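You operate a simulated robot arm through the tools that you are given. There is no shell and no other tool.

You are at the controls of a simulated two-armed robot. One attempt, no reset.

JOB
Put the clamp with the blue knob on the end of the assembly bench away on the top of the set-up table. Put the green-capped tube on top of the blue terminal block. Open the set-up table drawer, put the thick black wheel on the top of the packing bench away in the inside of the set-up table drawer, then shut the drawer. Put the plain orange ring on the gold marking card. Take the white lamp cap on the far end of the green bench and put it away on the top of the island bench. Put the green sensor box on the far end of the green bench away on the top of the high wall shelf. The order is free. Set down upright: white lamp cap, green sensor box.

The check looks at the end state, three seconds after you hand in, the way a careful person would. Anything else that was tipped, shoved, dropped, spilled or broken makes it a failure. A push-on lid holds only when it is set on centred and level and pressed home; a screw cap is set on level and turned clockwise until tight.

ROBOT AND FRAMES
Two 7-joint arms with fingered hands on one trunk, on a base that moves. Base frame: it is fixed to the floor where the robot stands at the start and does not move with it; the origin is under the middle of the robot, x ahead of it, y to its left, z up. Lengths are in m, angles in degrees, forces in N, time in s.
The left shoulder is at the start at [0.03, 0.136, 1.205], the right one opposite. Each reaches about 1.253 m from its shoulder. Places, roughly: blue terminal block (6x5x5 cm) [2.2, -4.3, 0.9]; clamp with the blue knob (5x5x4 cm) [2.4, -1.3, 0.9]; gold marking card (8x12x3 cm) [-1.5, -3, 0.8]; green sensor box [-5.25, -1, 0.75]; green-capped tube (3x3x9 cm) [2, -3.8, 0.9]; inside of the set-up table drawer [-0.5, -2.1, 0.6]; plain orange ring (6x6x3 cm) [-5.2, -1, 0.8]; set-up table drawer [-0.6, -2, 0.7]; thick black wheel (6x6x3 cm) [-0.7, -6.3, 0.9]; top of the high wall shelf (26x118 cm) [0.94, 1.44, 1.62]; top of the island bench [-0.7, -3.7, 0.8]; top of the set-up table [-0.5, -2.2, 0.8]; white lamp cap (5x5x8 cm) [-5.8, -1.2, 0.8]. Payload 5 kg a hand.
The tool frame of a hand sits at the grasp point between the pads (the TCP): z along the fingers, y along the line on which they close. The tips reach 0.042 m beyond it. The gripper opens to 0.208 m; its body begins 0.119 m behind the TCP. The gripper is a hand of 4 fingers: y runs from the thumb to the fingers, the wrist lies at [0, 0, -0.332] in the tool frame, and closing takes about 1.5 s.
Orientation is told as [roll, pitch, yaw] about the base's x, y, z axes, in that order, counted from this pose: with the fingers straight down and closing along the base's y, the tool's x points along the base's -x, its y along +y and its z along -z.

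CONTROLS
- The arms move only by the tool apply_moves. It takes "left_moves", "right_moves" or both (then of equal length, played together; a hand with none holds still); each is a list that holds one entry, the list of rows, each a list of 7 numbers: the gripper command, from -1 (shut) to 1 (fully open), values between in proportion, then the shift along the tool's x, y, z in mm, then the turn, a rotation vector about the tool's x, y, z in degrees. In form: [[[jaw, dx, dy, dz, wx, wy, wz], ...]]. A call has 1 to 20 rows; each row shifts and turns the commanded pose from where the row before left it, along the tool's axes as they then stand. Each row takes 0.2 s and may step no farther than 0.05 m and 8.6 degrees from the row before; otherwise, or with a gripper value out of range, the whole call is refused. A pose out of reach is approached as far as the arm can. The call stops where the force on the tool passes 40 N (or 10 N more than at its start, if that is more) or the arm is blocked; 0.2 s more then pass. Each finger travels about 0.072 m/s and halts on what it meets, pressing with about 23 N; the grip force reading is that of the motor and also rises with nothing between the fingers. The clock runs only during rows and for 0.2 s after the last one: add rows that do not move to give the fingers time. It gives the time, the measured TCP pose, the force on the tool (base axes), the opening and the grip force at its end, in the units of the frame above (readings bear some noise), with the torque about the TCP (base axes, N m) and any sound that the robot's microphone picked up, and new pictures: "pictures" is both (left out), scene, wrist or none (wrist: the cameras of the hands that moved).
- Cameras (640 x 400 px; columns grow to the right, rows downward): "scene" is now at [0.0546, -0.0022, 1.9453]; the picture's right is [0.04, -1.00, 0.00], its down [-0.64, -0.03, -0.77] and it looks along [0.77, 0.03, -0.64] (base axes); focal length 269 px, centre (320, 200). "left" rides on the left gripper at [-0.101, 0, -0.145] in its tool frame; the picture's right is [-0.01, -1.00, 0.00], its down [0.82, 0.00, -0.57] and it looks along [0.57, 0.00, 0.82] (tool axes); focal length 261 px, centre (320, 200). "right" rides on the right gripper at [0.101, 0, -0.145] in its tool frame; the picture's right is [0.00, 1.00, 0.00], its down [-0.82, 0.00, -0.57] and it looks along [-0.57, 0.00, 0.82] (tool axes); focal length 261 px, centre (320, 200). There is no depth. A picture from a camera that has moved, and an enlarged one, comes with that camera's place and axes in the base frame and with its lens. The place of the scene camera against the robot may be out by one fixed shift of up to 0.012 m in any direction.
- raise_lower(by): moves the trunk up (or, below 0, down) by that many m; the arms and the scene camera ride with it, the base frame stays. It gives what a move gives, with no picture.
- drive_base(legs): drives the robot by 1 to 6 legs, each [ahead, left, turn to the left] in m, m and degrees, along the robot's own axes; the way and the turn of a leg run together, so that a leg with both is an arc; at most 1.5 m and 180 degrees a leg. The arms and the cameras ride along, it lands a little off, and it stops where it bumps. It gives what a move gives, and a new picture of the scene camera.
- preshape(shape, hand): the hand has 4 fingers and takes this shape, open, in about a second: jaw (thumb against the fingers, like two jaws); tri (thumb and two fingers); tip (a fingertip pinch); poke (one finger out to press); point (the index stretched); flat (the hand flat); cup (the hand cupped); fist (a fist). The gripper value then closes the fingers along that shape, each until it touches; the sizes above hold for jaw. It gives what a move gives, with no picture.
- aim_head(pan, tilt): turns the head with the scene camera to pan (to the left, within 143 degrees either way) and tilt (down, from -29 to 69), counted from straight ahead of the robot. It gives what a move gives, and a new picture of the scene camera.
- close_up(camera, box): a new picture of the part [left, top, right, bottom] of that camera's present view, enlarged. It takes no simulated time.
- job_done(): hands the job in; it is judged then, once.

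Places have to be worked out from the pictures, the camera data and where the tool is seen. Open the grippers and draw the arms clear of the work before you hand the job in, unless the task says otherwise.

The tools are called after "Emit:" as a command line: name --argument value ..., lists and objects as JSON in quotes. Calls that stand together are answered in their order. apply_moves: Moves the arms, as the interface text tells. Its arguments: {"type":"object","properties":{"left_moves":{"type":"array","items":{"type":"array","items":{"type":"array","items":{"type":"number"}}}},"right_moves":{"type":"array","items":{"type":"array","items":{"type":"array","items":{"type":"number"}}}},"pictures":{"type":"string","enum":["both","scene","wrist","none"]}},"required":[]} The other tools are called the same way: raise_lower (by) moves the trunk up or down; preshape (shape, hand) gives the hand a shape; drive_base (legs) drives the base; aim_head (pan, tilt) turns the head that bears the scene camera; close_up (camera, box) takes an enlarged picture of a part of a camera's view; job_done () hands the job in.

At the start:

```text
clock: 0.0
left_tool_pos: [0.706, 0.3047, 1.0688]
left_orientation: [0.0, 0.0, 0.0]
left_force: [0.2, -0.4, -0.9]
left_wrist_torque: [0.01, 0.03, 0.0]
left_finger_gap: 0.2078
left_gripper_force: 0.0
left_shape: jaw
right_tool_pos: [0.7157, -0.2325, 1.0742]
right_orientation: [0.1, 0.1, 0.0]
right_force: [-0.9, -0.3, 0.4]
right_wrist_torque: [-0.01, 0.0, 0.01]
right_finger_gap: 0.2082
right_gripper_force: 0.0
right_shape: jaw
trunk travel left (down, up): [-0.225, 0.265]
robot x, y, heading: [0.0006, -0.0001, -0.0]
head pan, tilt (commanded): [2.4, 39.6]
```

scene: 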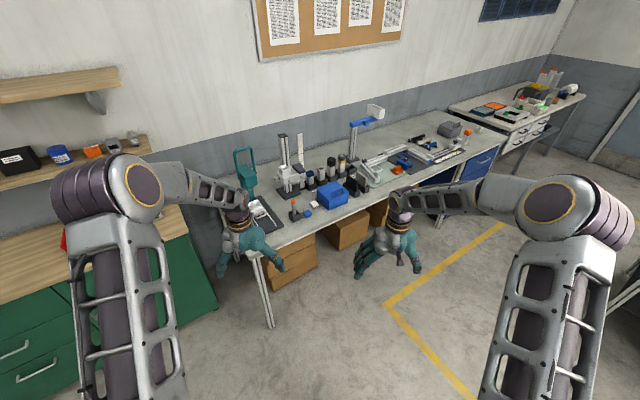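
right: 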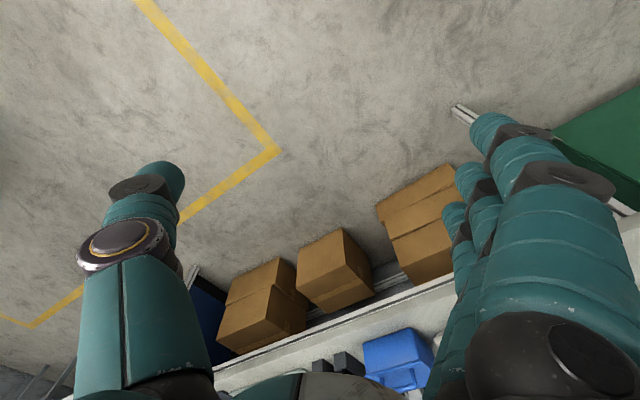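
left: 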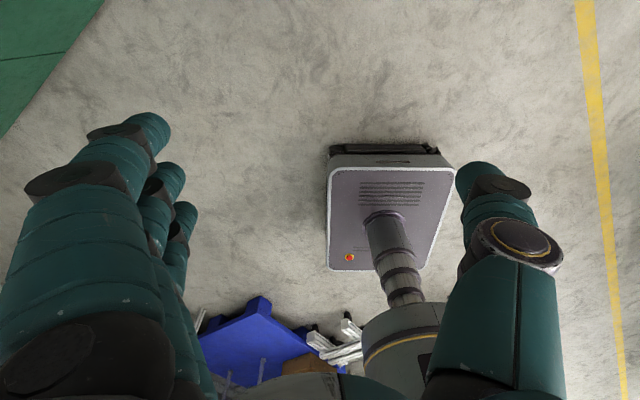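

I start by looking around the room with the head to map the furniture. First a look to the right and farther ahead.

Emit:
aim_head --pan -50 --tilt 25

Emit:
aim_head --pan -110 --tilt 25

Emit:
aim_head --pan -143 --tilt 25

Emit:
aim_head --pan 50 --tilt 25

Emit:
aim_head --pan 120 --tilt 25

```text
clock: 1.2
left_tool_pos: [0.7043, 0.3031, 1.0701]
left_orientation: [0.0, 0.1, 0.0]
left_force: [-0.7, 0.4, 0.3]
left_wrist_torque: [0.0, 0.01, 0.0]
left_finger_gap: 0.2076
left_gripper_force: 0.1
left_shape: jaw
right_tool_pos: [0.7146, -0.2339, 1.0746]
right_orientation: [-0.1, 0.1, 0.0]
right_force: [-0.4, -0.5, 0.6]
right_wrist_torque: [0.03, -0.03, 0.02]
right_finger_gap: 0.2076
right_gripper_force: 0.1
right_shape: jaw
trunk travel left (down, up): [-0.225, 0.265]
robot x, y, heading: [0.0032, 0.0008, -0.2]
head pan, tilt (commanded): [-50.0, 25.0]
camera scene: at [0.0287, -0.0762, 1.968], right [-0.77, -0.64, 0.0], down [-0.27, 0.32, -0.91], along [0.58, -0.69, -0.42], focal length 269 px, centre (320, 200)
```

scene: 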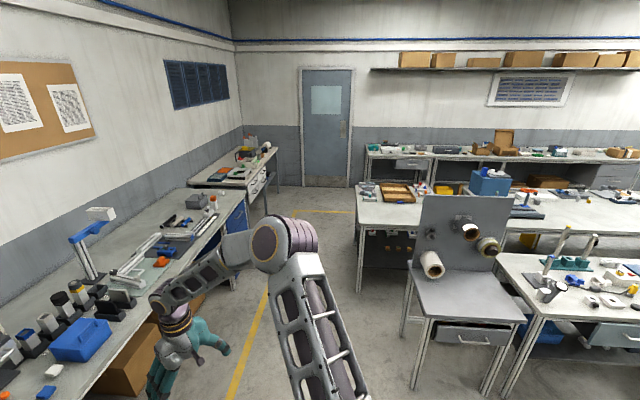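

```text
clock: 2.5
left_tool_pos: [0.705, 0.3039, 1.0689]
left_orientation: [0.0, 0.1, 0.0]
left_force: [0.2, 0.3, 0.0]
left_wrist_torque: [-0.03, 0.04, -0.02]
left_finger_gap: 0.2077
left_gripper_force: 0.1
left_shape: jaw
right_tool_pos: [0.7149, -0.2334, 1.0749]
right_orientation: [0.0, 0.0, 0.0]
right_force: [0.7, -0.2, -0.1]
right_wrist_torque: [0.01, 0.0, 0.0]
right_finger_gap: 0.2077
right_gripper_force: 0.1
right_shape: jaw
trunk travel left (down, up): [-0.225, 0.265]
robot x, y, heading: [-0.0008, 0.0, 0.1]
head pan, tilt (commanded): [-110.0, 25.0]
camera scene: at [-0.0621, -0.0923, 1.9681], right [-0.94, 0.34, 0.0], down [0.14, 0.4, -0.91], along [-0.31, -0.85, -0.42], focal length 269 px, centre (320, 200)
```

scene: 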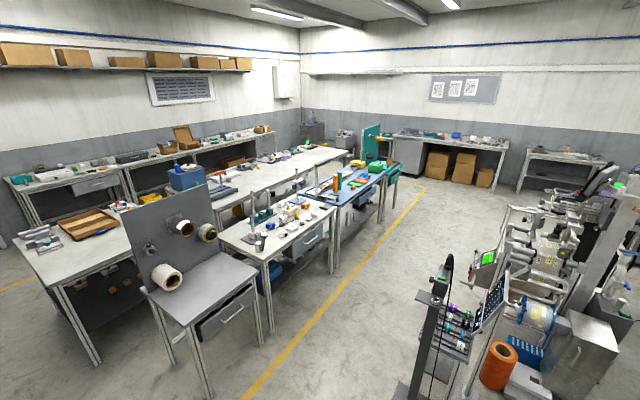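

```text
clock: 3.5
left_tool_pos: [0.7047, 0.3042, 1.0684]
left_orientation: [0.1, 0.0, 0.0]
left_force: [-0.5, 0.0, -1.0]
left_wrist_torque: [-0.02, -0.01, -0.01]
left_finger_gap: 0.2078
left_gripper_force: 0.0
left_shape: jaw
right_tool_pos: [0.7147, -0.2325, 1.0746]
right_orientation: [0.0, 0.0, -0.1]
right_force: [-0.3, 0.4, 0.2]
right_wrist_torque: [0.03, -0.02, 0.02]
right_finger_gap: 0.2078
right_gripper_force: 0.0
right_shape: jaw
trunk travel left (down, up): [-0.225, 0.265]
robot x, y, heading: [0.0007, -0.0014, 0.4]
head pan, tilt (commanded): [-143.0, 25.0]
camera scene: at [-0.1042, -0.0612, 1.9681], right [-0.6, 0.8, 0.0], down [0.34, 0.25, -0.91], along [-0.72, -0.55, -0.42], focal length 269 px, centre (320, 200)
```

scene: 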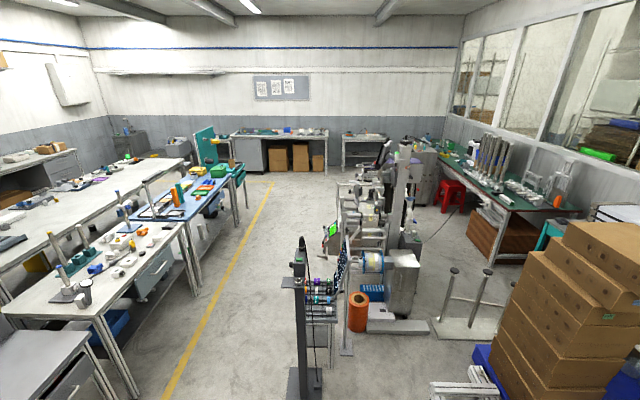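

```text
clock: 6.3
left_tool_pos: [0.7053, 0.3029, 1.0697]
left_orientation: [0.0, 0.0, 0.1]
left_force: [0.2, -0.5, -0.8]
left_wrist_torque: [0.0, -0.01, 0.01]
left_finger_gap: 0.2076
left_gripper_force: 0.0
left_shape: jaw
right_tool_pos: [0.7145, -0.2323, 1.0746]
right_orientation: [0.0, 0.0, -0.1]
right_force: [-0.3, 0.8, 0.0]
right_wrist_torque: [0.03, 0.01, 0.01]
right_finger_gap: 0.2077
right_gripper_force: 0.2
right_shape: jaw
trunk travel left (down, up): [-0.225, 0.265]
robot x, y, heading: [0.0014, 0.0031, 0.1]
head pan, tilt (commanded): [50.0, 25.0]
camera scene: at [0.0286, 0.0649, 1.968], right [0.77, -0.64, 0.0], down [-0.27, -0.32, -0.91], along [0.58, 0.69, -0.42], focal length 269 px, centre (320, 200)
```

scene: 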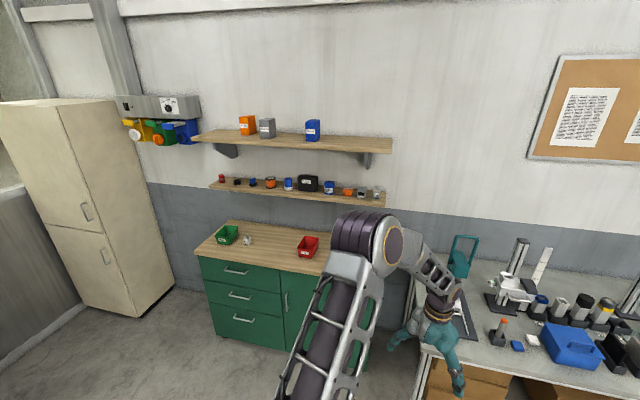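

```text
clock: 7.8
left_tool_pos: [0.7048, 0.303, 1.0688]
left_orientation: [0.0, 0.1, 0.0]
left_force: [-0.9, -0.5, 0.6]
left_wrist_torque: [-0.04, 0.01, 0.0]
left_finger_gap: 0.2078
left_gripper_force: 0.0
left_shape: jaw
right_tool_pos: [0.7152, -0.2327, 1.0742]
right_orientation: [0.1, 0.1, 0.0]
right_force: [-0.7, -0.1, 0.2]
right_wrist_torque: [0.01, 0.03, -0.02]
right_finger_gap: 0.2079
right_gripper_force: 0.1
right_shape: jaw
trunk travel left (down, up): [-0.225, 0.265]
robot x, y, heading: [-0.0037, -0.0005, -0.1]
head pan, tilt (commanded): [120.0, 25.0]
camera scene: at [-0.0766, 0.0742, 1.9681], right [0.87, 0.5, 0.0], down [0.21, -0.37, -0.91], along [-0.45, 0.79, -0.42], focal length 269 px, centre (320, 200)
```

scene: 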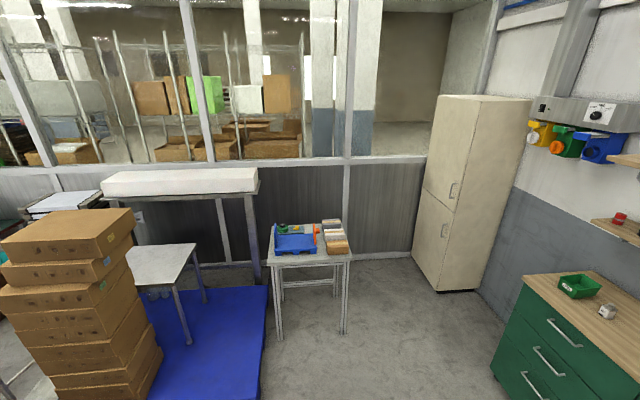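

The room is rotated roughly -57° relative to the base axes; the assembly bench runs along the wall on my left-front. I look at the clamp's end of the assembly bench first.

Emit:
aim_head --pan -30 --tilt 28

Emit:
close_up --camera "scene" --box '[240, 100, 480, 250]'

```text
clock: 10.1
left_tool_pos: [0.706, 0.3039, 1.0683]
left_orientation: [0.0, 0.1, -0.1]
left_force: [-0.4, -0.5, -0.1]
left_wrist_torque: [-0.01, -0.01, -0.01]
left_finger_gap: 0.2077
left_gripper_force: 0.0
left_shape: jaw
right_tool_pos: [0.7147, -0.2329, 1.0739]
right_orientation: [-0.1, 0.0, 0.0]
right_force: [0.3, 0.6, -0.8]
right_wrist_torque: [0.0, -0.04, -0.02]
right_finger_gap: 0.208
right_gripper_force: 0.1
right_shape: jaw
trunk travel left (down, up): [-0.225, 0.265]
robot x, y, heading: [-0.003, 0.0015, -0.1]
head pan, tilt (commanded): [-30.0, 28.0]
camera scene: at [0.0484, -0.0512, 1.9632], right [-0.5, -0.87, 0.0], down [-0.41, 0.23, -0.88], along [0.76, -0.44, -0.47], focal length 269 px, centre (320, 200)
```

scene: 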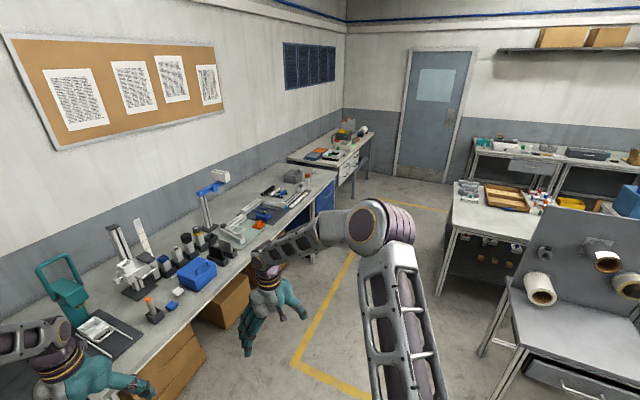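

```text
2.67 times, centred on (360, 175) of scene
camera zoom: at [0.0484, -0.0512, 1.9632], right [-0.5, -0.87, 0.0], down [-0.41, 0.23, -0.88], along [0.76, -0.44, -0.47], focal length 717 px, centre (213, 267)
```

zoom: 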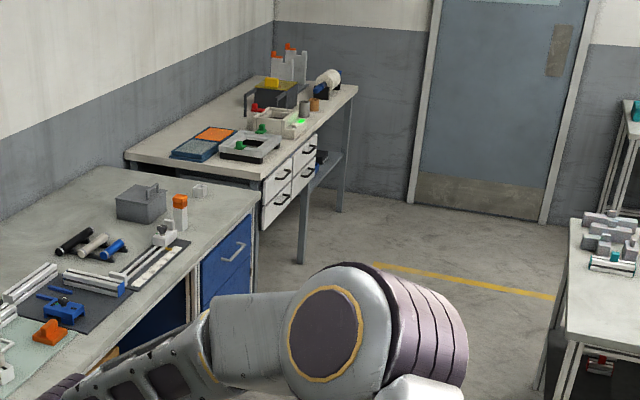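

The small white item near the bench end at about [2.38, -1.33] is likely the clamp; I need to get closer. I raise the trunk and draw the hands in a little before driving.

Emit:
raise_lower --by 0.15

Emit:
apply_moves --left_moves '[[[1, 40, 0, 0, 0, 0, 0], [1, 40, 0, 0, 0, 0, 0], [1, 40, 0, 0, 0, 0, 0]]]' --right_moves '[[[1, 40, 0, 0, 0, 0, 0], [1, 40, 0, 0, 0, 0, 0], [1, 40, 0, 0, 0, 0, 0]]]' --pictures "scene"

Emit:
drive_base --legs '[[0, 0, 33], [0.2, -1.0, 0]]'

```text
clock: 11.8
left_tool_pos: [0.7058, 0.3038, 1.218]
left_orientation: [0.0, 0.0, 0.0]
left_force: [0.3, 0.1, -0.8]
left_wrist_torque: [-0.03, 0.0, 0.0]
left_finger_gap: 0.2079
left_gripper_force: 0.0
left_shape: jaw
right_tool_pos: [0.7154, -0.2331, 1.2249]
right_orientation: [-0.1, 0.0, 0.0]
right_force: [0.2, -0.3, -0.1]
right_wrist_torque: [0.01, 0.02, -0.01]
right_finger_gap: 0.2078
right_gripper_force: 0.0
right_shape: jaw
trunk travel left (down, up): [-0.375, 0.115]
robot x, y, heading: [-0.0001, -0.0007, -0.0]
head pan, tilt (commanded): [-30.0, 28.0]
```

```text
clock: 12.7
left_tool_pos: [0.5811, 0.3047, 1.2197]
left_orientation: [0.0, -0.2, 0.1]
left_force: [-1.3, -0.1, 1.0]
left_wrist_torque: [-0.03, -0.16, 0.05]
left_finger_gap: 0.2079
left_gripper_force: 0.0
left_shape: jaw
right_tool_pos: [0.5921, -0.2329, 1.2239]
right_orientation: [0.0, -0.2, -0.1]
right_force: [-1.3, -1.3, -0.7]
right_wrist_torque: [0.04, -0.18, 0.01]
right_finger_gap: 0.2081
right_gripper_force: 0.0
right_shape: jaw
trunk travel left (down, up): [-0.375, 0.115]
robot x, y, heading: [0.0012, 0.0021, -0.0]
head pan, tilt (commanded): [-30.0, 28.0]
camera scene: at [0.0442, -0.0516, 2.1134], right [-0.5, -0.87, 0.0], down [-0.4, 0.23, -0.88], along [0.77, -0.44, -0.47], focal length 269 px, centre (320, 200)
```

scene: 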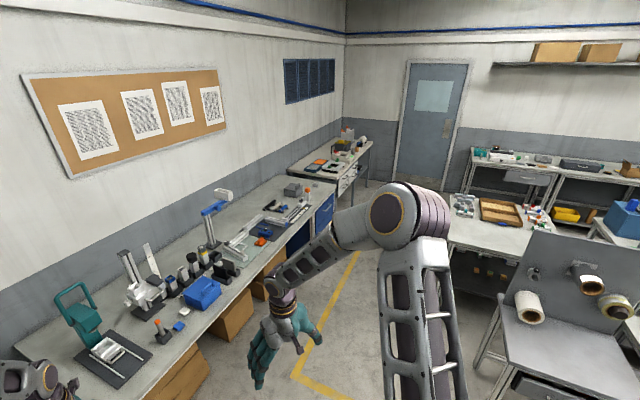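

```text
clock: 19.5
left_tool_pos: [1.0422, -0.1777, 1.2193]
left_orientation: [0.0, 0.0, 32.1]
left_force: [-0.5, -0.7, 0.2]
left_wrist_torque: [0.0, 0.04, -0.02]
left_finger_gap: 0.2078
left_gripper_force: 0.0
left_shape: jaw
right_tool_pos: [1.3379, -0.6262, 1.222]
right_orientation: [0.0, 0.0, 32.2]
right_force: [0.4, 0.1, -0.5]
right_wrist_torque: [0.02, 0.02, -0.01]
right_finger_gap: 0.208
right_gripper_force: 0.1
right_shape: jaw
trunk travel left (down, up): [-0.375, 0.115]
robot x, y, heading: [0.7124, -0.746, 32.0]
head pan, tilt (commanded): [-30.0, 28.0]
camera scene: at [0.7751, -0.7649, 2.1132], right [0.04, -1.0, 0.0], down [-0.47, -0.02, -0.88], along [0.88, 0.03, -0.47], focal length 269 px, centre (320, 200)
```

scene: 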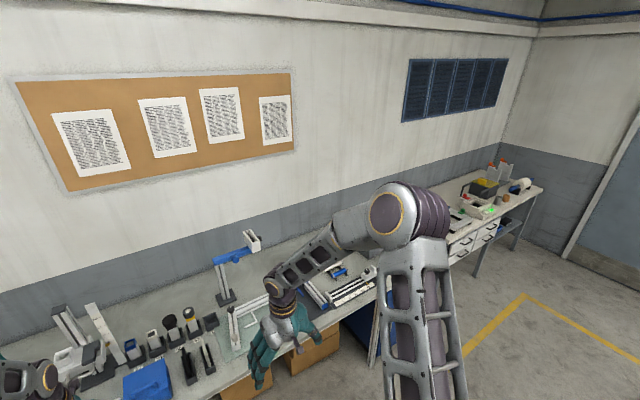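

The room axes agree with a ~33° wall normal. I continue right along the bench and then look at its end.

Emit:
drive_base --legs '[[0.12, -1.0, 1]]'

Emit:
aim_head --pan -10 --tilt 45

```text
clock: 24.8
left_tool_pos: [1.6746, -0.9587, 1.2184]
left_orientation: [0.0, 0.0, 32.3]
left_force: [0.1, 0.1, -0.2]
left_wrist_torque: [0.01, -0.02, 0.03]
left_finger_gap: 0.2077
left_gripper_force: 0.1
left_shape: jaw
right_tool_pos: [1.9713, -1.4086, 1.2227]
right_orientation: [0.0, 0.1, 32.2]
right_force: [0.6, -0.3, 0.0]
right_wrist_torque: [-0.01, 0.0, 0.0]
right_finger_gap: 0.208
right_gripper_force: 0.0
right_shape: jaw
trunk travel left (down, up): [-0.375, 0.115]
robot x, y, heading: [1.3452, -1.5258, 32.2]
head pan, tilt (commanded): [-30.0, 28.0]
camera scene: at [1.4084, -1.5464, 2.1132], right [0.04, -1.0, 0.0], down [-0.47, -0.02, -0.88], along [0.88, 0.03, -0.47], focal length 269 px, centre (320, 200)
```

scene: 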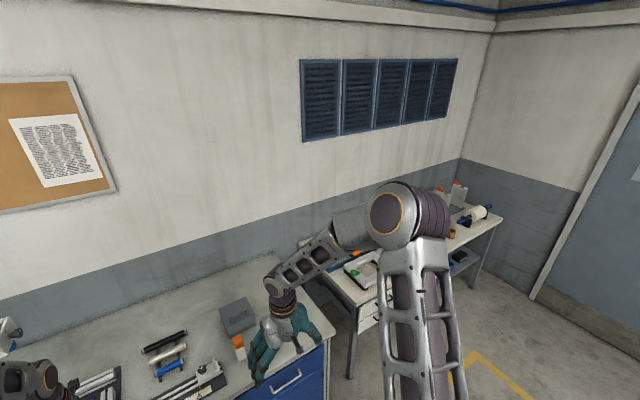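

```text
clock: 25.6
left_tool_pos: [1.675, -0.9589, 1.2196]
left_orientation: [0.0, 0.0, 32.3]
left_force: [-0.2, 0.0, 0.1]
left_wrist_torque: [-0.04, -0.02, 0.0]
left_finger_gap: 0.2077
left_gripper_force: 0.2
left_shape: jaw
right_tool_pos: [1.971, -1.407, 1.2229]
right_orientation: [0.0, 0.1, 32.2]
right_force: [0.5, 0.7, 0.0]
right_wrist_torque: [0.0, -0.02, 0.02]
right_finger_gap: 0.2078
right_gripper_force: 0.1
right_shape: jaw
trunk travel left (down, up): [-0.375, 0.115]
robot x, y, heading: [1.3446, -1.5283, 32.2]
head pan, tilt (commanded): [-10.0, 45.0]
camera scene: at [1.3921, -1.5189, 2.0875], right [0.38, -0.93, 0.0], down [-0.65, -0.27, -0.71], along [0.66, 0.27, -0.71], focal length 269 px, centre (320, 200)
```

scene: 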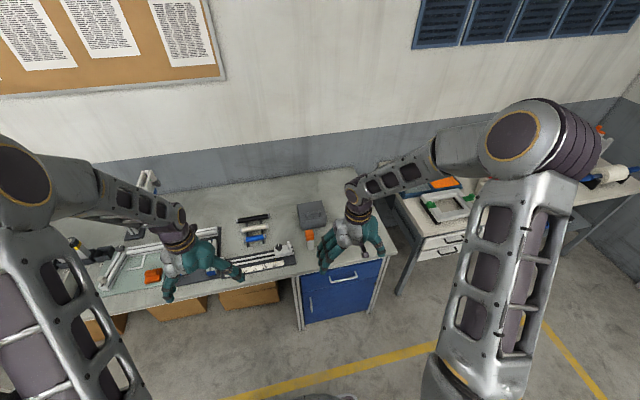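

The right hand hides the area near the bench end; I use the wrist camera to look ahead of it.

Emit:
apply_moves --right_moves '[[[1, 30, -40, 0, 0, 0, 0], [1, 0, -40, 0, 0, 0, 0]]]'

Emit:
close_up --camera "scene" --box '[220, 160, 400, 273]'

```text
clock: 26.2
left_tool_pos: [1.676, -0.9589, 1.2198]
left_orientation: [0.2, 0.0, 32.3]
left_force: [0.8, -0.2, -1.0]
left_wrist_torque: [0.02, 0.1, -0.02]
left_finger_gap: 0.2077
left_gripper_force: 0.0
left_shape: jaw
right_tool_pos: [1.987, -1.4915, 1.222]
right_orientation: [0.0, 0.1, 32.4]
right_force: [0.4, 0.4, 0.9]
right_wrist_torque: [-0.04, 0.1, 0.0]
right_finger_gap: 0.2078
right_gripper_force: 0.0
right_shape: jaw
trunk travel left (down, up): [-0.375, 0.115]
robot x, y, heading: [1.3458, -1.5283, 32.2]
head pan, tilt (commanded): [-10.0, 45.0]
camera scene: at [1.3948, -1.5192, 2.0873], right [0.38, -0.93, 0.0], down [-0.66, -0.27, -0.71], along [0.65, 0.27, -0.71], focal length 269 px, centre (320, 200)
camera right: at [1.9031, -1.5436, 1.3671], right [-0.53, 0.85, 0.0], down [0.7, 0.44, 0.57], along [0.48, 0.3, -0.82], focal length 261 px, centre (320, 200)
```

scene: 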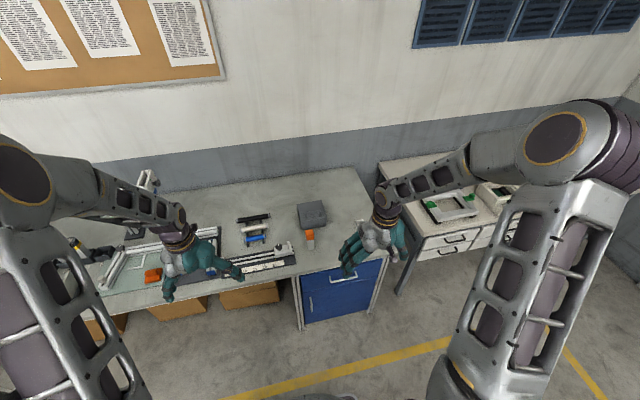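
right: 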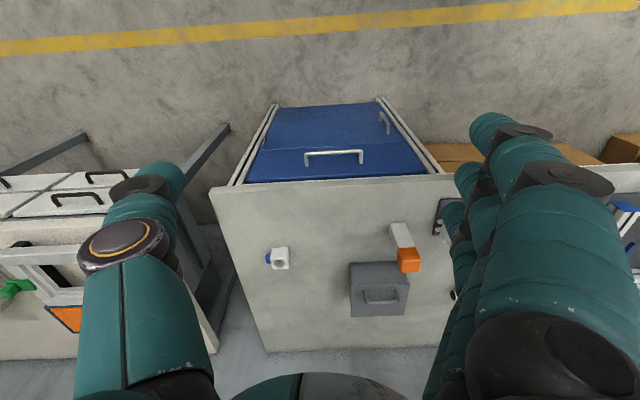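

```text
3.54 times, centred on (310, 216) of scene
camera zoom: at [1.3948, -1.5192, 2.0873], right [0.38, -0.93, 0.0], down [-0.66, -0.27, -0.71], along [0.65, 0.27, -0.71], focal length 952 px, centre (355, 142)
```

zoom: 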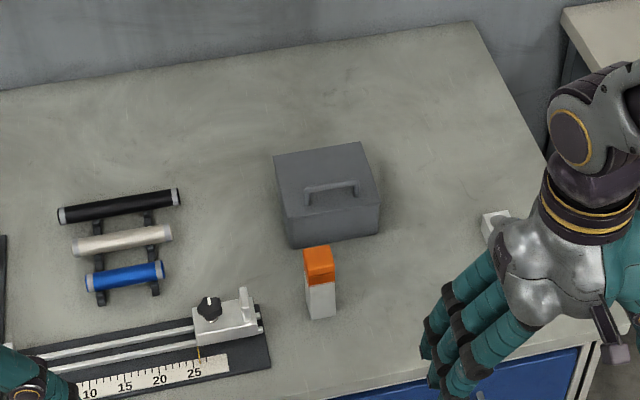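

The clamp (white body, small blue knob on its right side) shows in the right wrist camera near [2.40,-1.36]. I zoom in on it.

Emit:
close_up --camera "right" --box '[230, 220, 330, 282]'

```text
6.40 times, centred on (280, 251) of right
camera zoom: at [1.9031, -1.5436, 1.3671], right [-0.53, 0.85, 0.0], down [0.7, 0.44, 0.57], along [0.48, 0.3, -0.82], focal length 1668 px, centre (576, -126)
```

zoom: 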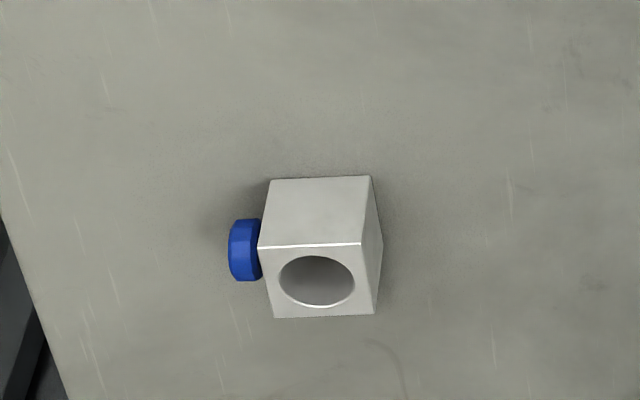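

Clamp: 4 cm block with a vertical hole, knob to my right, at about [2.398,-1.36]. It is ~0.98 m ahead of the base, so I drive 0.2 m ahead and 0.15 m right.

Emit:
drive_base --legs '[[0.2, -0.15, 0]]'

Emit:
apply_moves --right_moves '[[[1, 0, 0, 10, 0, 0, 0]]]'

```text
clock: 28.0
left_tool_pos: [1.9243, -0.9774, 1.2185]
left_orientation: [0.0, 0.0, 32.2]
left_force: [-0.3, -0.1, -0.3]
left_wrist_torque: [-0.01, 0.03, 0.0]
left_finger_gap: 0.2076
left_gripper_force: 0.0
left_shape: jaw
right_tool_pos: [2.2361, -1.5112, 1.2228]
right_orientation: [0.0, 0.0, 32.3]
right_force: [0.4, 0.1, -0.1]
right_wrist_torque: [-0.02, 0.04, 0.0]
right_finger_gap: 0.2081
right_gripper_force: 0.1
right_shape: jaw
trunk travel left (down, up): [-0.375, 0.115]
robot x, y, heading: [1.594, -1.5455, 32.5]
head pan, tilt (commanded): [-10.0, 45.0]
camera scene: at [1.6425, -1.538, 2.0875], right [0.38, -0.93, 0.0], down [-0.65, -0.27, -0.71], along [0.65, 0.27, -0.71], focal length 269 px, centre (320, 200)
```

scene: 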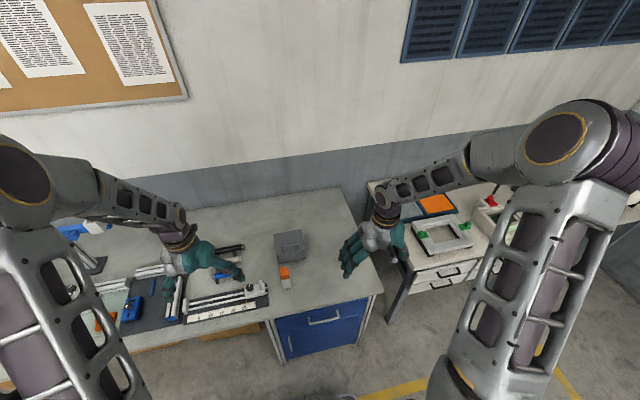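

```text
clock: 28.4
left_tool_pos: [1.9224, -0.9783, 1.2189]
left_orientation: [0.1, 0.0, 32.3]
left_force: [0.4, -0.2, 0.1]
left_wrist_torque: [-0.06, -0.06, -0.02]
left_finger_gap: 0.2079
left_gripper_force: 0.1
left_shape: jaw
right_tool_pos: [2.2347, -1.5108, 1.2155]
right_orientation: [-0.1, 0.1, 32.2]
right_force: [0.2, 0.5, -1.2]
right_wrist_torque: [-0.04, -0.03, -0.01]
right_finger_gap: 0.2079
right_gripper_force: 0.0
right_shape: jaw
trunk travel left (down, up): [-0.375, 0.115]
robot x, y, heading: [1.5947, -1.5467, 32.3]
head pan, tilt (commanded): [-10.0, 45.0]
camera scene: at [1.6406, -1.5376, 2.0875], right [0.38, -0.93, 0.0], down [-0.65, -0.27, -0.71], along [0.65, 0.27, -0.71], focal length 269 px, centre (320, 200)
camera right: at [2.1506, -1.5621, 1.3591], right [-0.53, 0.85, 0.0], down [0.69, 0.44, 0.57], along [0.49, 0.3, -0.82], focal length 261 px, centre (320, 200)
```

scene: 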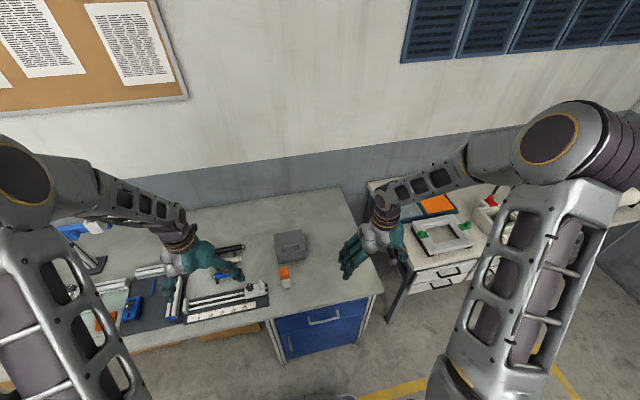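
right: 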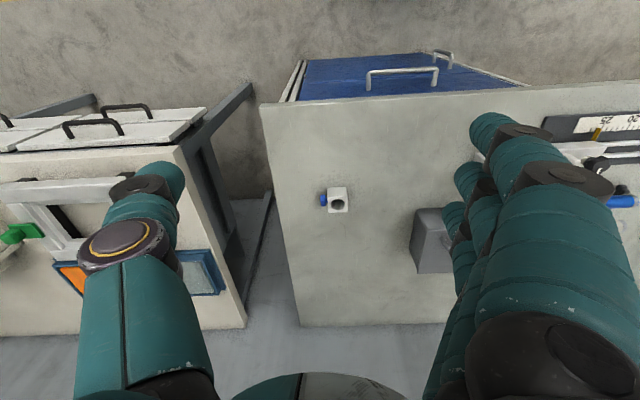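

The clamp projects to about [2.40,-1.36]. I move the right hand above it and part-way down, then check with the wrist camera (its axis passes through the TCP).

Emit:
apply_moves --right_moves '[[[1, -45, 6, 0, 0, 0, 0], [1, -45, 6, 0, 0, 0, 0], [1, -45, 6, 0, 0, 0, 0], [1, -45, 6, 0, 0, 0, 0], [1, -40, 4, 0, 0, 0, 0], [1, 0, 0, 45, 0, 0, 0], [1, 0, 0, 45, 0, 0, 0], [1, 0, 0, 45, 0, 0, 0], [1, 0, 0, 45, 0, 0, 0], [1, 0, 0, 40, 0, 0, 0], [1, 0, 0, 0, 0, 0, 0]]]'

```text
clock: 30.8
left_tool_pos: [1.9231, -0.9783, 1.219]
left_orientation: [0.0, -0.1, 32.3]
left_force: [-0.4, -0.6, -0.2]
left_wrist_torque: [0.02, -0.07, -0.02]
left_finger_gap: 0.2079
left_gripper_force: 0.1
left_shape: jaw
right_tool_pos: [2.4081, -1.3705, 0.994]
right_orientation: [0.1, 0.0, 32.3]
right_force: [-0.7, -0.7, 0.9]
right_wrist_torque: [0.02, -0.06, 0.02]
right_finger_gap: 0.2083
right_gripper_force: 0.1
right_shape: jaw
trunk travel left (down, up): [-0.375, 0.115]
robot x, y, heading: [1.596, -1.5512, 32.3]
head pan, tilt (commanded): [-10.0, 45.0]
camera scene: at [1.641, -1.5384, 2.0876], right [0.38, -0.93, 0.0], down [-0.65, -0.27, -0.71], along [0.65, 0.27, -0.71], focal length 269 px, centre (320, 200)
camera right: at [2.3216, -1.4217, 1.1388], right [-0.53, 0.85, 0.0], down [0.7, 0.43, 0.57], along [0.49, 0.3, -0.82], focal length 261 px, centre (320, 200)
```

scene: 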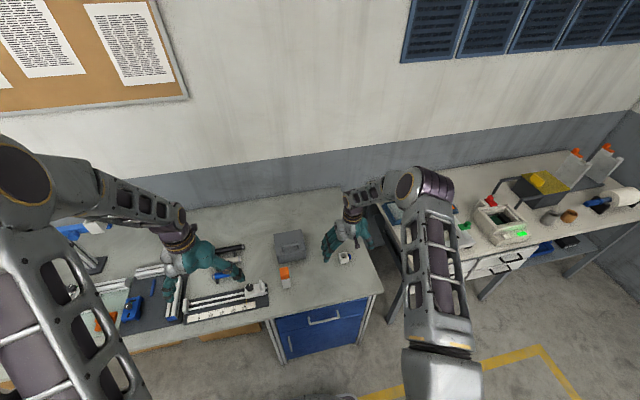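
right: 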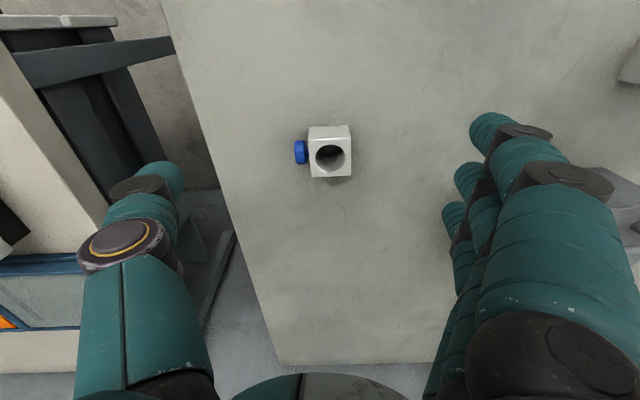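

Clamp centre is ~8 mm ahead and 3 mm left of the TCP. I descend to ~0.925 and close.

Emit:
apply_moves --right_moves '[[[1, -8, 3, 20, 0, 0, 0], [1, 0, 0, 25, 0, 0, 0], [1, 0, 0, 24, 0, 0, 0], [1, 0, 0, 0, 0, 0, 0]]]' --pictures "wrist"

Emit:
apply_moves --right_moves '[[[-0.4, 0, 0, 0, 0, 0, 0], [-0.4, 0, 0, 0, 0, 0, 0], [-0.6, 0, 0, 0, 0, 0, 0], [-0.8, 0, 0, 0, 0, 0, 0], [-1, 0, 0, 0, 0, 0, 0], [-1, 0, 0, 0, 0, 0, 0], [-1, 0, 0, 0, 0, 0, 0], [-1, 0, 0, 0, 0, 0, 0]]]' --pictures "wrist"

```text
clock: 31.8
left_tool_pos: [1.9234, -0.9781, 1.2193]
left_orientation: [-0.1, 0.0, 32.4]
left_force: [-0.8, 0.4, -0.2]
left_wrist_torque: [-0.02, -0.06, 0.0]
left_finger_gap: 0.2079
left_gripper_force: 0.0
left_shape: jaw
right_tool_pos: [2.4123, -1.3624, 0.9235]
right_orientation: [0.0, 0.0, 32.3]
right_force: [-0.1, -0.2, 0.3]
right_wrist_torque: [0.01, -0.02, -0.01]
right_finger_gap: 0.2077
right_gripper_force: 0.0
right_shape: jaw
trunk travel left (down, up): [-0.375, 0.115]
robot x, y, heading: [1.5883, -1.5471, 32.5]
head pan, tilt (commanded): [-10.0, 45.0]
camera right: at [2.3277, -1.4142, 1.0691], right [-0.53, 0.85, 0.0], down [0.7, 0.43, 0.57], along [0.48, 0.3, -0.82], focal length 261 px, centre (320, 200)
```

right: 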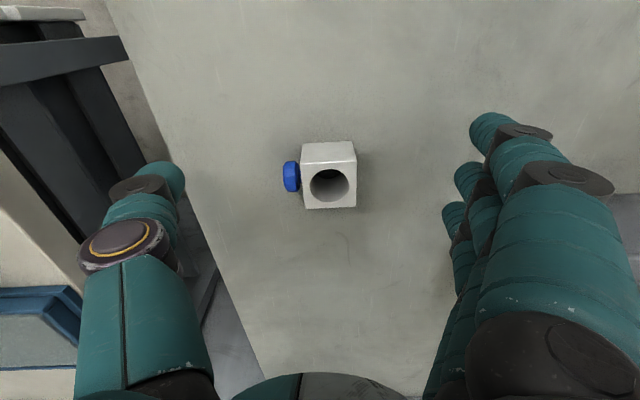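

```text
clock: 33.6
left_tool_pos: [1.9242, -0.979, 1.2184]
left_orientation: [0.0, 0.1, 32.3]
left_force: [0.1, 0.3, 0.2]
left_wrist_torque: [0.04, -0.01, 0.01]
left_finger_gap: 0.2076
left_gripper_force: 0.0
left_shape: jaw
right_tool_pos: [2.4137, -1.3616, 0.9221]
right_orientation: [0.0, 0.0, 32.2]
right_force: [0.4, -0.5, 0.5]
right_wrist_torque: [-0.04, -0.06, 0.02]
right_finger_gap: 0.0278
right_gripper_force: 14.3
right_shape: jaw
trunk travel left (down, up): [-0.375, 0.115]
robot x, y, heading: [1.5953, -1.5473, 32.2]
head pan, tilt (commanded): [-10.0, 45.0]
camera right: at [2.3282, -1.4145, 1.0689], right [-0.53, 0.85, 0.0], down [0.7, 0.44, 0.57], along [0.48, 0.3, -0.82], focal length 261 px, centre (320, 200)
```

right: 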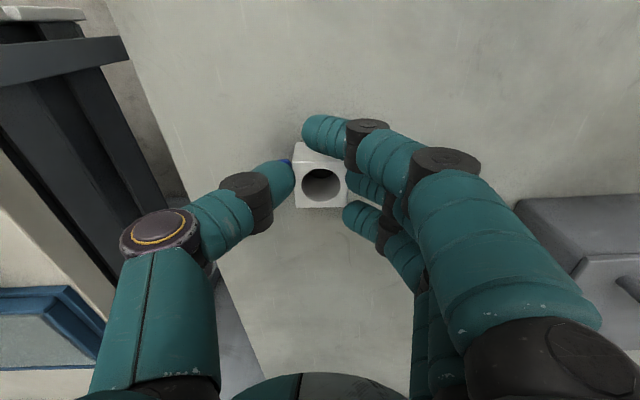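

The thumb is on the knob and fingers on the body (index passes just in front). I let the grip settle and lift a little to check.

Emit:
apply_moves --right_moves '[[[-1, 0, 0, 0, 0, 0, 0], [-1, 0, 0, 0, 0, 0, 0], [-1, 0, 0, -10, 0, 0, 0], [-1, 0, 0, -20, 0, 0, 0], [-1, 0, 0, -20, 0, 0, 0], [-1, 0, 0, 0, 0, 0, 0]]]' --pictures "both"

```text
clock: 35.0
left_tool_pos: [1.9256, -0.9776, 1.2188]
left_orientation: [0.0, 0.0, 32.2]
left_force: [-0.1, 0.0, -0.6]
left_wrist_torque: [0.02, 0.04, -0.01]
left_finger_gap: 0.2079
left_gripper_force: 0.0
left_shape: jaw
right_tool_pos: [2.4118, -1.3631, 0.9724]
right_orientation: [0.0, 0.0, 32.2]
right_force: [0.3, 0.6, -1.5]
right_wrist_torque: [0.03, 0.03, 0.04]
right_finger_gap: 0.027
right_gripper_force: 22.7
right_shape: jaw
trunk travel left (down, up): [-0.375, 0.115]
robot x, y, heading: [1.5923, -1.5478, 32.4]
head pan, tilt (commanded): [-10.0, 45.0]
camera scene: at [1.6431, -1.5377, 2.0874], right [0.38, -0.93, 0.0], down [-0.65, -0.27, -0.71], along [0.65, 0.27, -0.71], focal length 269 px, centre (320, 200)
camera right: at [2.3273, -1.4148, 1.1181], right [-0.53, 0.85, 0.0], down [0.7, 0.44, 0.57], along [0.48, 0.3, -0.82], focal length 261 px, centre (320, 200)
```

scene: 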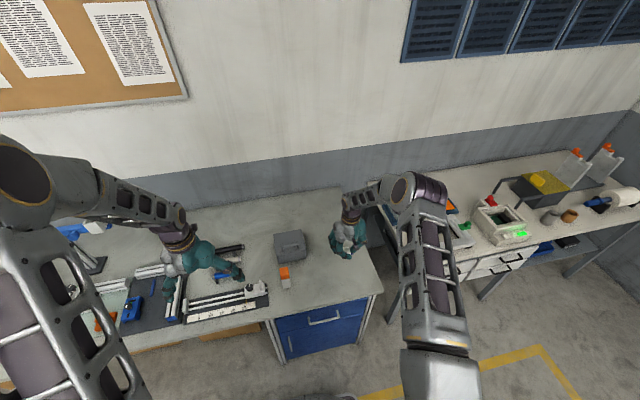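
right: 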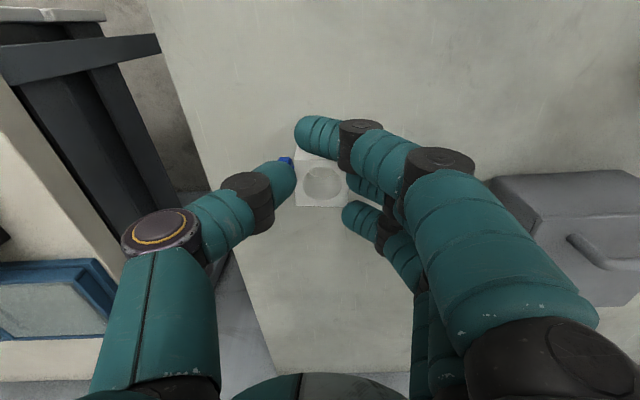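

The clamp is held. I raise it to carrying height and pull the hand in, then turn in place toward the back wall (heading about -57°).

Emit:
apply_moves --right_moves '[[[-1, 0, 0, -45, 0, 0, 0], [-1, 0, 0, -50, 0, 0, 0], [-1, 0, 0, -50, 0, 0, 0], [-1, 0, 0, -50, 0, 0, 0], [-1, 0, 0, -50, 0, 0, 0], [-1, 50, 0, 0, 0, 0, 0], [-1, 50, 0, 0, 0, 0, 0], [-1, 50, 0, 0, 0, 0, 0], [-1, 50, 0, 0, 0, 0, 0], [-1, 0, 0, 0, 0, 0, 0]]]' --pictures "wrist"

Emit:
drive_base --legs '[[0, 0, -89.5]]'

Emit:
aim_head --pan 0 --tilt 30

```text
clock: 37.2
left_tool_pos: [1.9262, -0.9768, 1.2181]
left_orientation: [0.0, 0.1, 32.3]
left_force: [0.7, 1.3, -0.4]
left_wrist_torque: [-0.1, 0.1, -0.05]
left_finger_gap: 0.2078
left_gripper_force: 0.1
left_shape: jaw
right_tool_pos: [2.2439, -1.467, 1.2173]
right_orientation: [0.0, 0.2, 32.3]
right_force: [0.6, 0.2, -2.7]
right_wrist_torque: [-0.07, 0.12, -0.01]
right_finger_gap: 0.027
right_gripper_force: 23.3
right_shape: jaw
trunk travel left (down, up): [-0.375, 0.115]
robot x, y, heading: [1.5933, -1.5439, 32.3]
head pan, tilt (commanded): [-10.0, 45.0]
camera right: at [2.1583, -1.5196, 1.3628], right [-0.53, 0.85, 0.0], down [0.7, 0.44, 0.57], along [0.48, 0.3, -0.82], focal length 261 px, centre (320, 200)
```

right: 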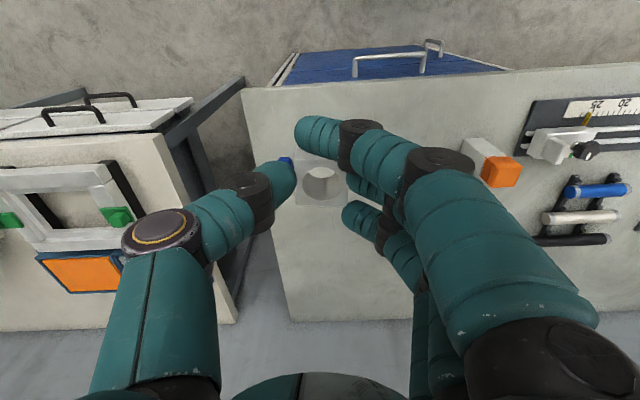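

```text
clock: 41.4
left_tool_pos: [2.1577, -1.8846, 1.2179]
left_orientation: [0.0, 0.0, -58.3]
left_force: [-0.3, 0.7, 0.3]
left_wrist_torque: [0.0, -0.01, 0.02]
left_finger_gap: 0.2079
left_gripper_force: 0.1
left_shape: jaw
right_tool_pos: [1.6655, -2.1973, 1.2199]
right_orientation: [0.0, -0.1, -58.3]
right_force: [-0.2, 0.8, -1.1]
right_wrist_torque: [0.08, 0.0, 0.0]
right_finger_gap: 0.0267
right_gripper_force: 23.3
right_shape: jaw
trunk travel left (down, up): [-0.375, 0.115]
robot x, y, heading: [1.5931, -1.5443, -58.2]
head pan, tilt (commanded): [-10.0, 45.0]
camera scene: at [1.6063, -1.6037, 2.0874], right [-0.93, -0.37, 0.0], down [-0.26, 0.66, -0.71], along [0.26, -0.66, -0.71], focal length 269 px, centre (320, 200)
```

scene: 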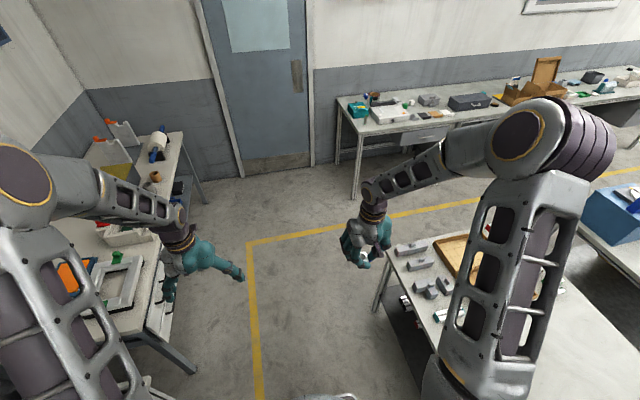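

```text
clock: 42.2
left_tool_pos: [2.1588, -1.8841, 1.219]
left_orientation: [0.0, 0.0, -58.3]
left_force: [0.8, -0.1, 1.0]
left_wrist_torque: [0.01, -0.01, 0.01]
left_finger_gap: 0.2078
left_gripper_force: 0.0
left_shape: jaw
right_tool_pos: [1.6657, -2.1971, 1.2181]
right_orientation: [0.0, 0.1, -58.4]
right_force: [-0.1, 0.7, -1.4]
right_wrist_torque: [0.01, -0.01, 0.03]
right_finger_gap: 0.027
right_gripper_force: 23.4
right_shape: jaw
trunk travel left (down, up): [-0.375, 0.115]
robot x, y, heading: [1.5923, -1.5451, -58.3]
head pan, tilt (commanded): [0.0, 30.0]
camera scene: at [1.624, -1.605, 2.11], right [-0.85, -0.53, 0.0], down [-0.26, 0.43, -0.87], along [0.45, -0.74, -0.5], focal length 269 px, centre (320, 200)
```

scene: 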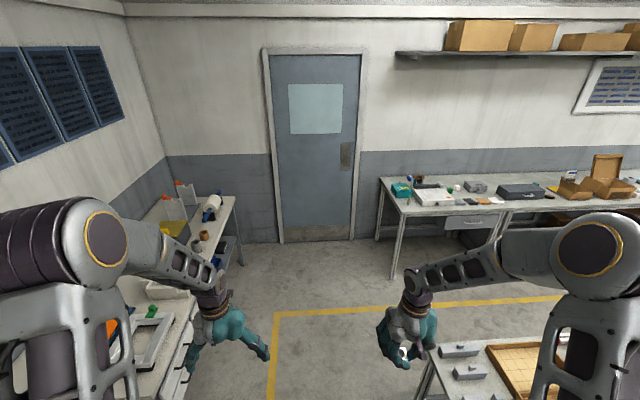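

I see the packing bench's left end along the back wall. I zoom in to locate the tube and the blue terminal block.

Emit:
close_up --camera "scene" --box '[370, 150, 530, 250]'

Emit:
close_up --camera "scene" --box '[200, 200, 640, 400]'

```text
4.00 times, centred on (450, 200) of scene
camera zoom: at [1.624, -1.605, 2.11], right [-0.85, -0.53, 0.0], down [-0.26, 0.43, -0.87], along [0.45, -0.74, -0.5], focal length 1075 px, centre (-200, 200)
```

zoom: 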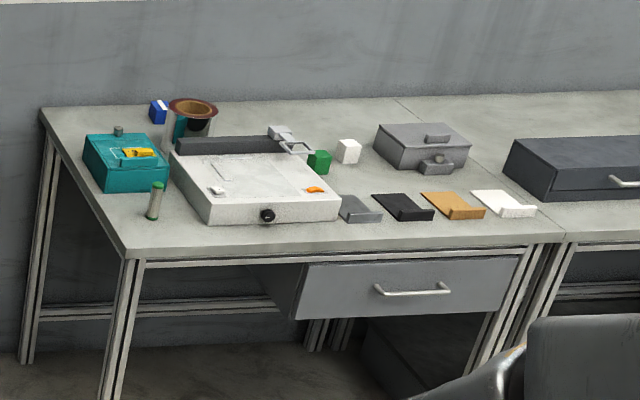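

```text
1.45 times, centred on (420, 300) of scene
camera zoom: at [1.624, -1.605, 2.11], right [-0.85, -0.53, 0.0], down [-0.26, 0.43, -0.87], along [0.45, -0.74, -0.5], focal length 391 px, centre (174, 54)
```

zoom: 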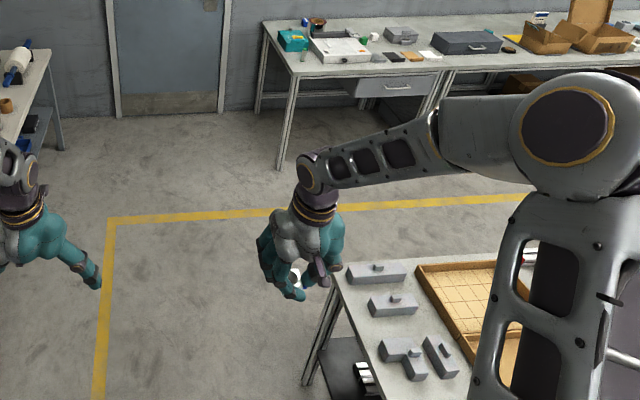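

Tube ≈ [2.03,-3.81], block ≈ [2.16,-4.34] near the back of the bench's left end. I will approach from the open left end of that bench (in front of the door). First drive 1.4 m ahead between the tables.

Emit:
drive_base --legs '[[1.4, -0.1, 1.3]]'

```text
clock: 49.1
left_tool_pos: [2.835, -3.083, 1.2192]
left_orientation: [0.1, 0.0, -56.0]
left_force: [1.0, -0.8, 0.3]
left_wrist_torque: [0.02, -0.03, 0.0]
left_finger_gap: 0.2079
left_gripper_force: 0.1
left_shape: jaw
right_tool_pos: [2.3544, -3.4142, 1.2184]
right_orientation: [0.0, 0.0, -56.1]
right_force: [-0.9, -0.3, -1.9]
right_wrist_torque: [0.03, -0.02, -0.01]
right_finger_gap: 0.0268
right_gripper_force: 22.9
right_shape: jaw
trunk travel left (down, up): [-0.375, 0.115]
robot x, y, heading: [2.2551, -2.766, -56.1]
head pan, tilt (commanded): [0.0, 30.0]
camera scene: at [2.2909, -2.8242, 2.11], right [-0.83, -0.56, 0.0], down [-0.28, 0.42, -0.87], along [0.48, -0.72, -0.5], focal length 269 px, centre (320, 200)
```

scene: 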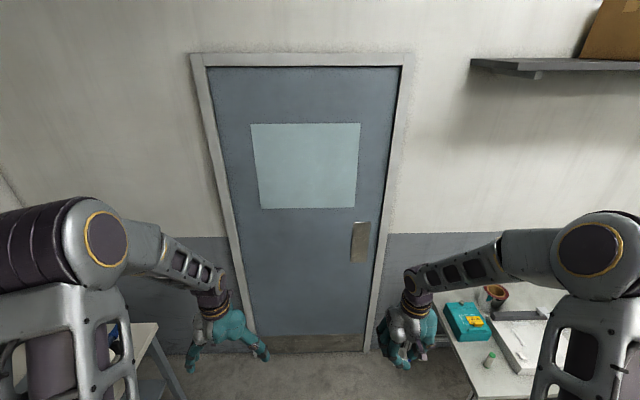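

The door wall is square to my heading, so the room axis is about -56.5°. I turn right to face along the bench (-146.5°) and slide left in front of the door.

Emit:
drive_base --legs '[[0, 0, -90.4], [0, 0.7, 0]]'

Emit:
aim_head --pan 10 --tilt 40

```text
clock: 56.8
left_tool_pos: [2.3008, -3.9174, 1.2197]
left_orientation: [0.0, -0.1, -147.6]
left_force: [-0.3, 0.5, -0.5]
left_wrist_torque: [-0.02, 0.02, 0.01]
left_finger_gap: 0.2079
left_gripper_force: 0.1
left_shape: jaw
right_tool_pos: [1.9807, -3.4271, 1.2182]
right_orientation: [0.1, 0.1, -147.6]
right_force: [0.7, -0.5, -1.1]
right_wrist_torque: [0.04, 0.01, -0.01]
right_finger_gap: 0.0267
right_gripper_force: 23.0
right_shape: jaw
trunk travel left (down, up): [-0.375, 0.115]
robot x, y, heading: [2.633, -3.349, -147.7]
head pan, tilt (commanded): [0.0, 30.0]
camera scene: at [2.5779, -3.3859, 2.11], right [-0.54, 0.84, 0.0], down [0.42, 0.27, -0.87], along [-0.73, -0.46, -0.5], focal length 269 px, centre (320, 200)
```

scene: 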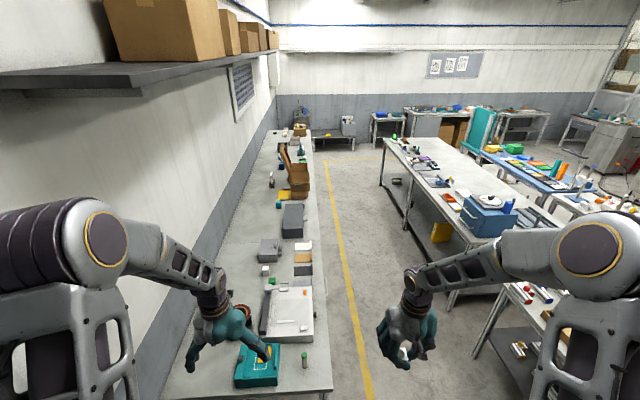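

```text
clock: 57.5
left_tool_pos: [2.3007, -3.9175, 1.2192]
left_orientation: [0.0, 0.0, -147.6]
left_force: [0.0, 0.4, 0.2]
left_wrist_torque: [-0.04, 0.02, 0.01]
left_finger_gap: 0.208
left_gripper_force: 0.0
left_shape: jaw
right_tool_pos: [1.9826, -3.4272, 1.2193]
right_orientation: [0.0, 0.0, -147.6]
right_force: [-0.2, -1.1, -2.3]
right_wrist_torque: [0.02, 0.0, 0.02]
right_finger_gap: 0.0267
right_gripper_force: 23.2
right_shape: jaw
trunk travel left (down, up): [-0.375, 0.115]
robot x, y, heading: [2.6306, -3.3473, -147.7]
head pan, tilt (commanded): [10.0, 40.0]
camera scene: at [2.5916, -3.3947, 2.0947], right [-0.67, 0.74, 0.0], down [0.47, 0.43, -0.77], along [-0.57, -0.52, -0.64], focal length 269 px, centre (320, 200)
```

scene: 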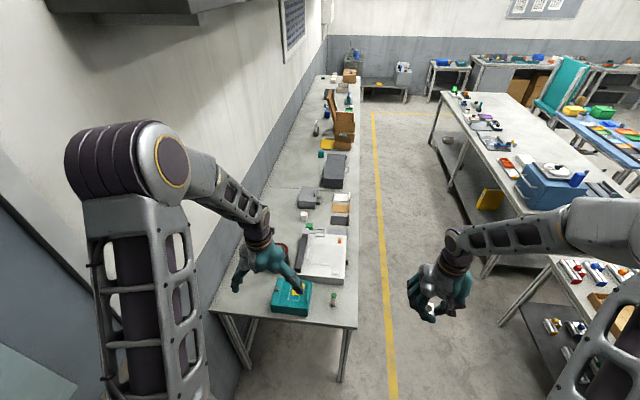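

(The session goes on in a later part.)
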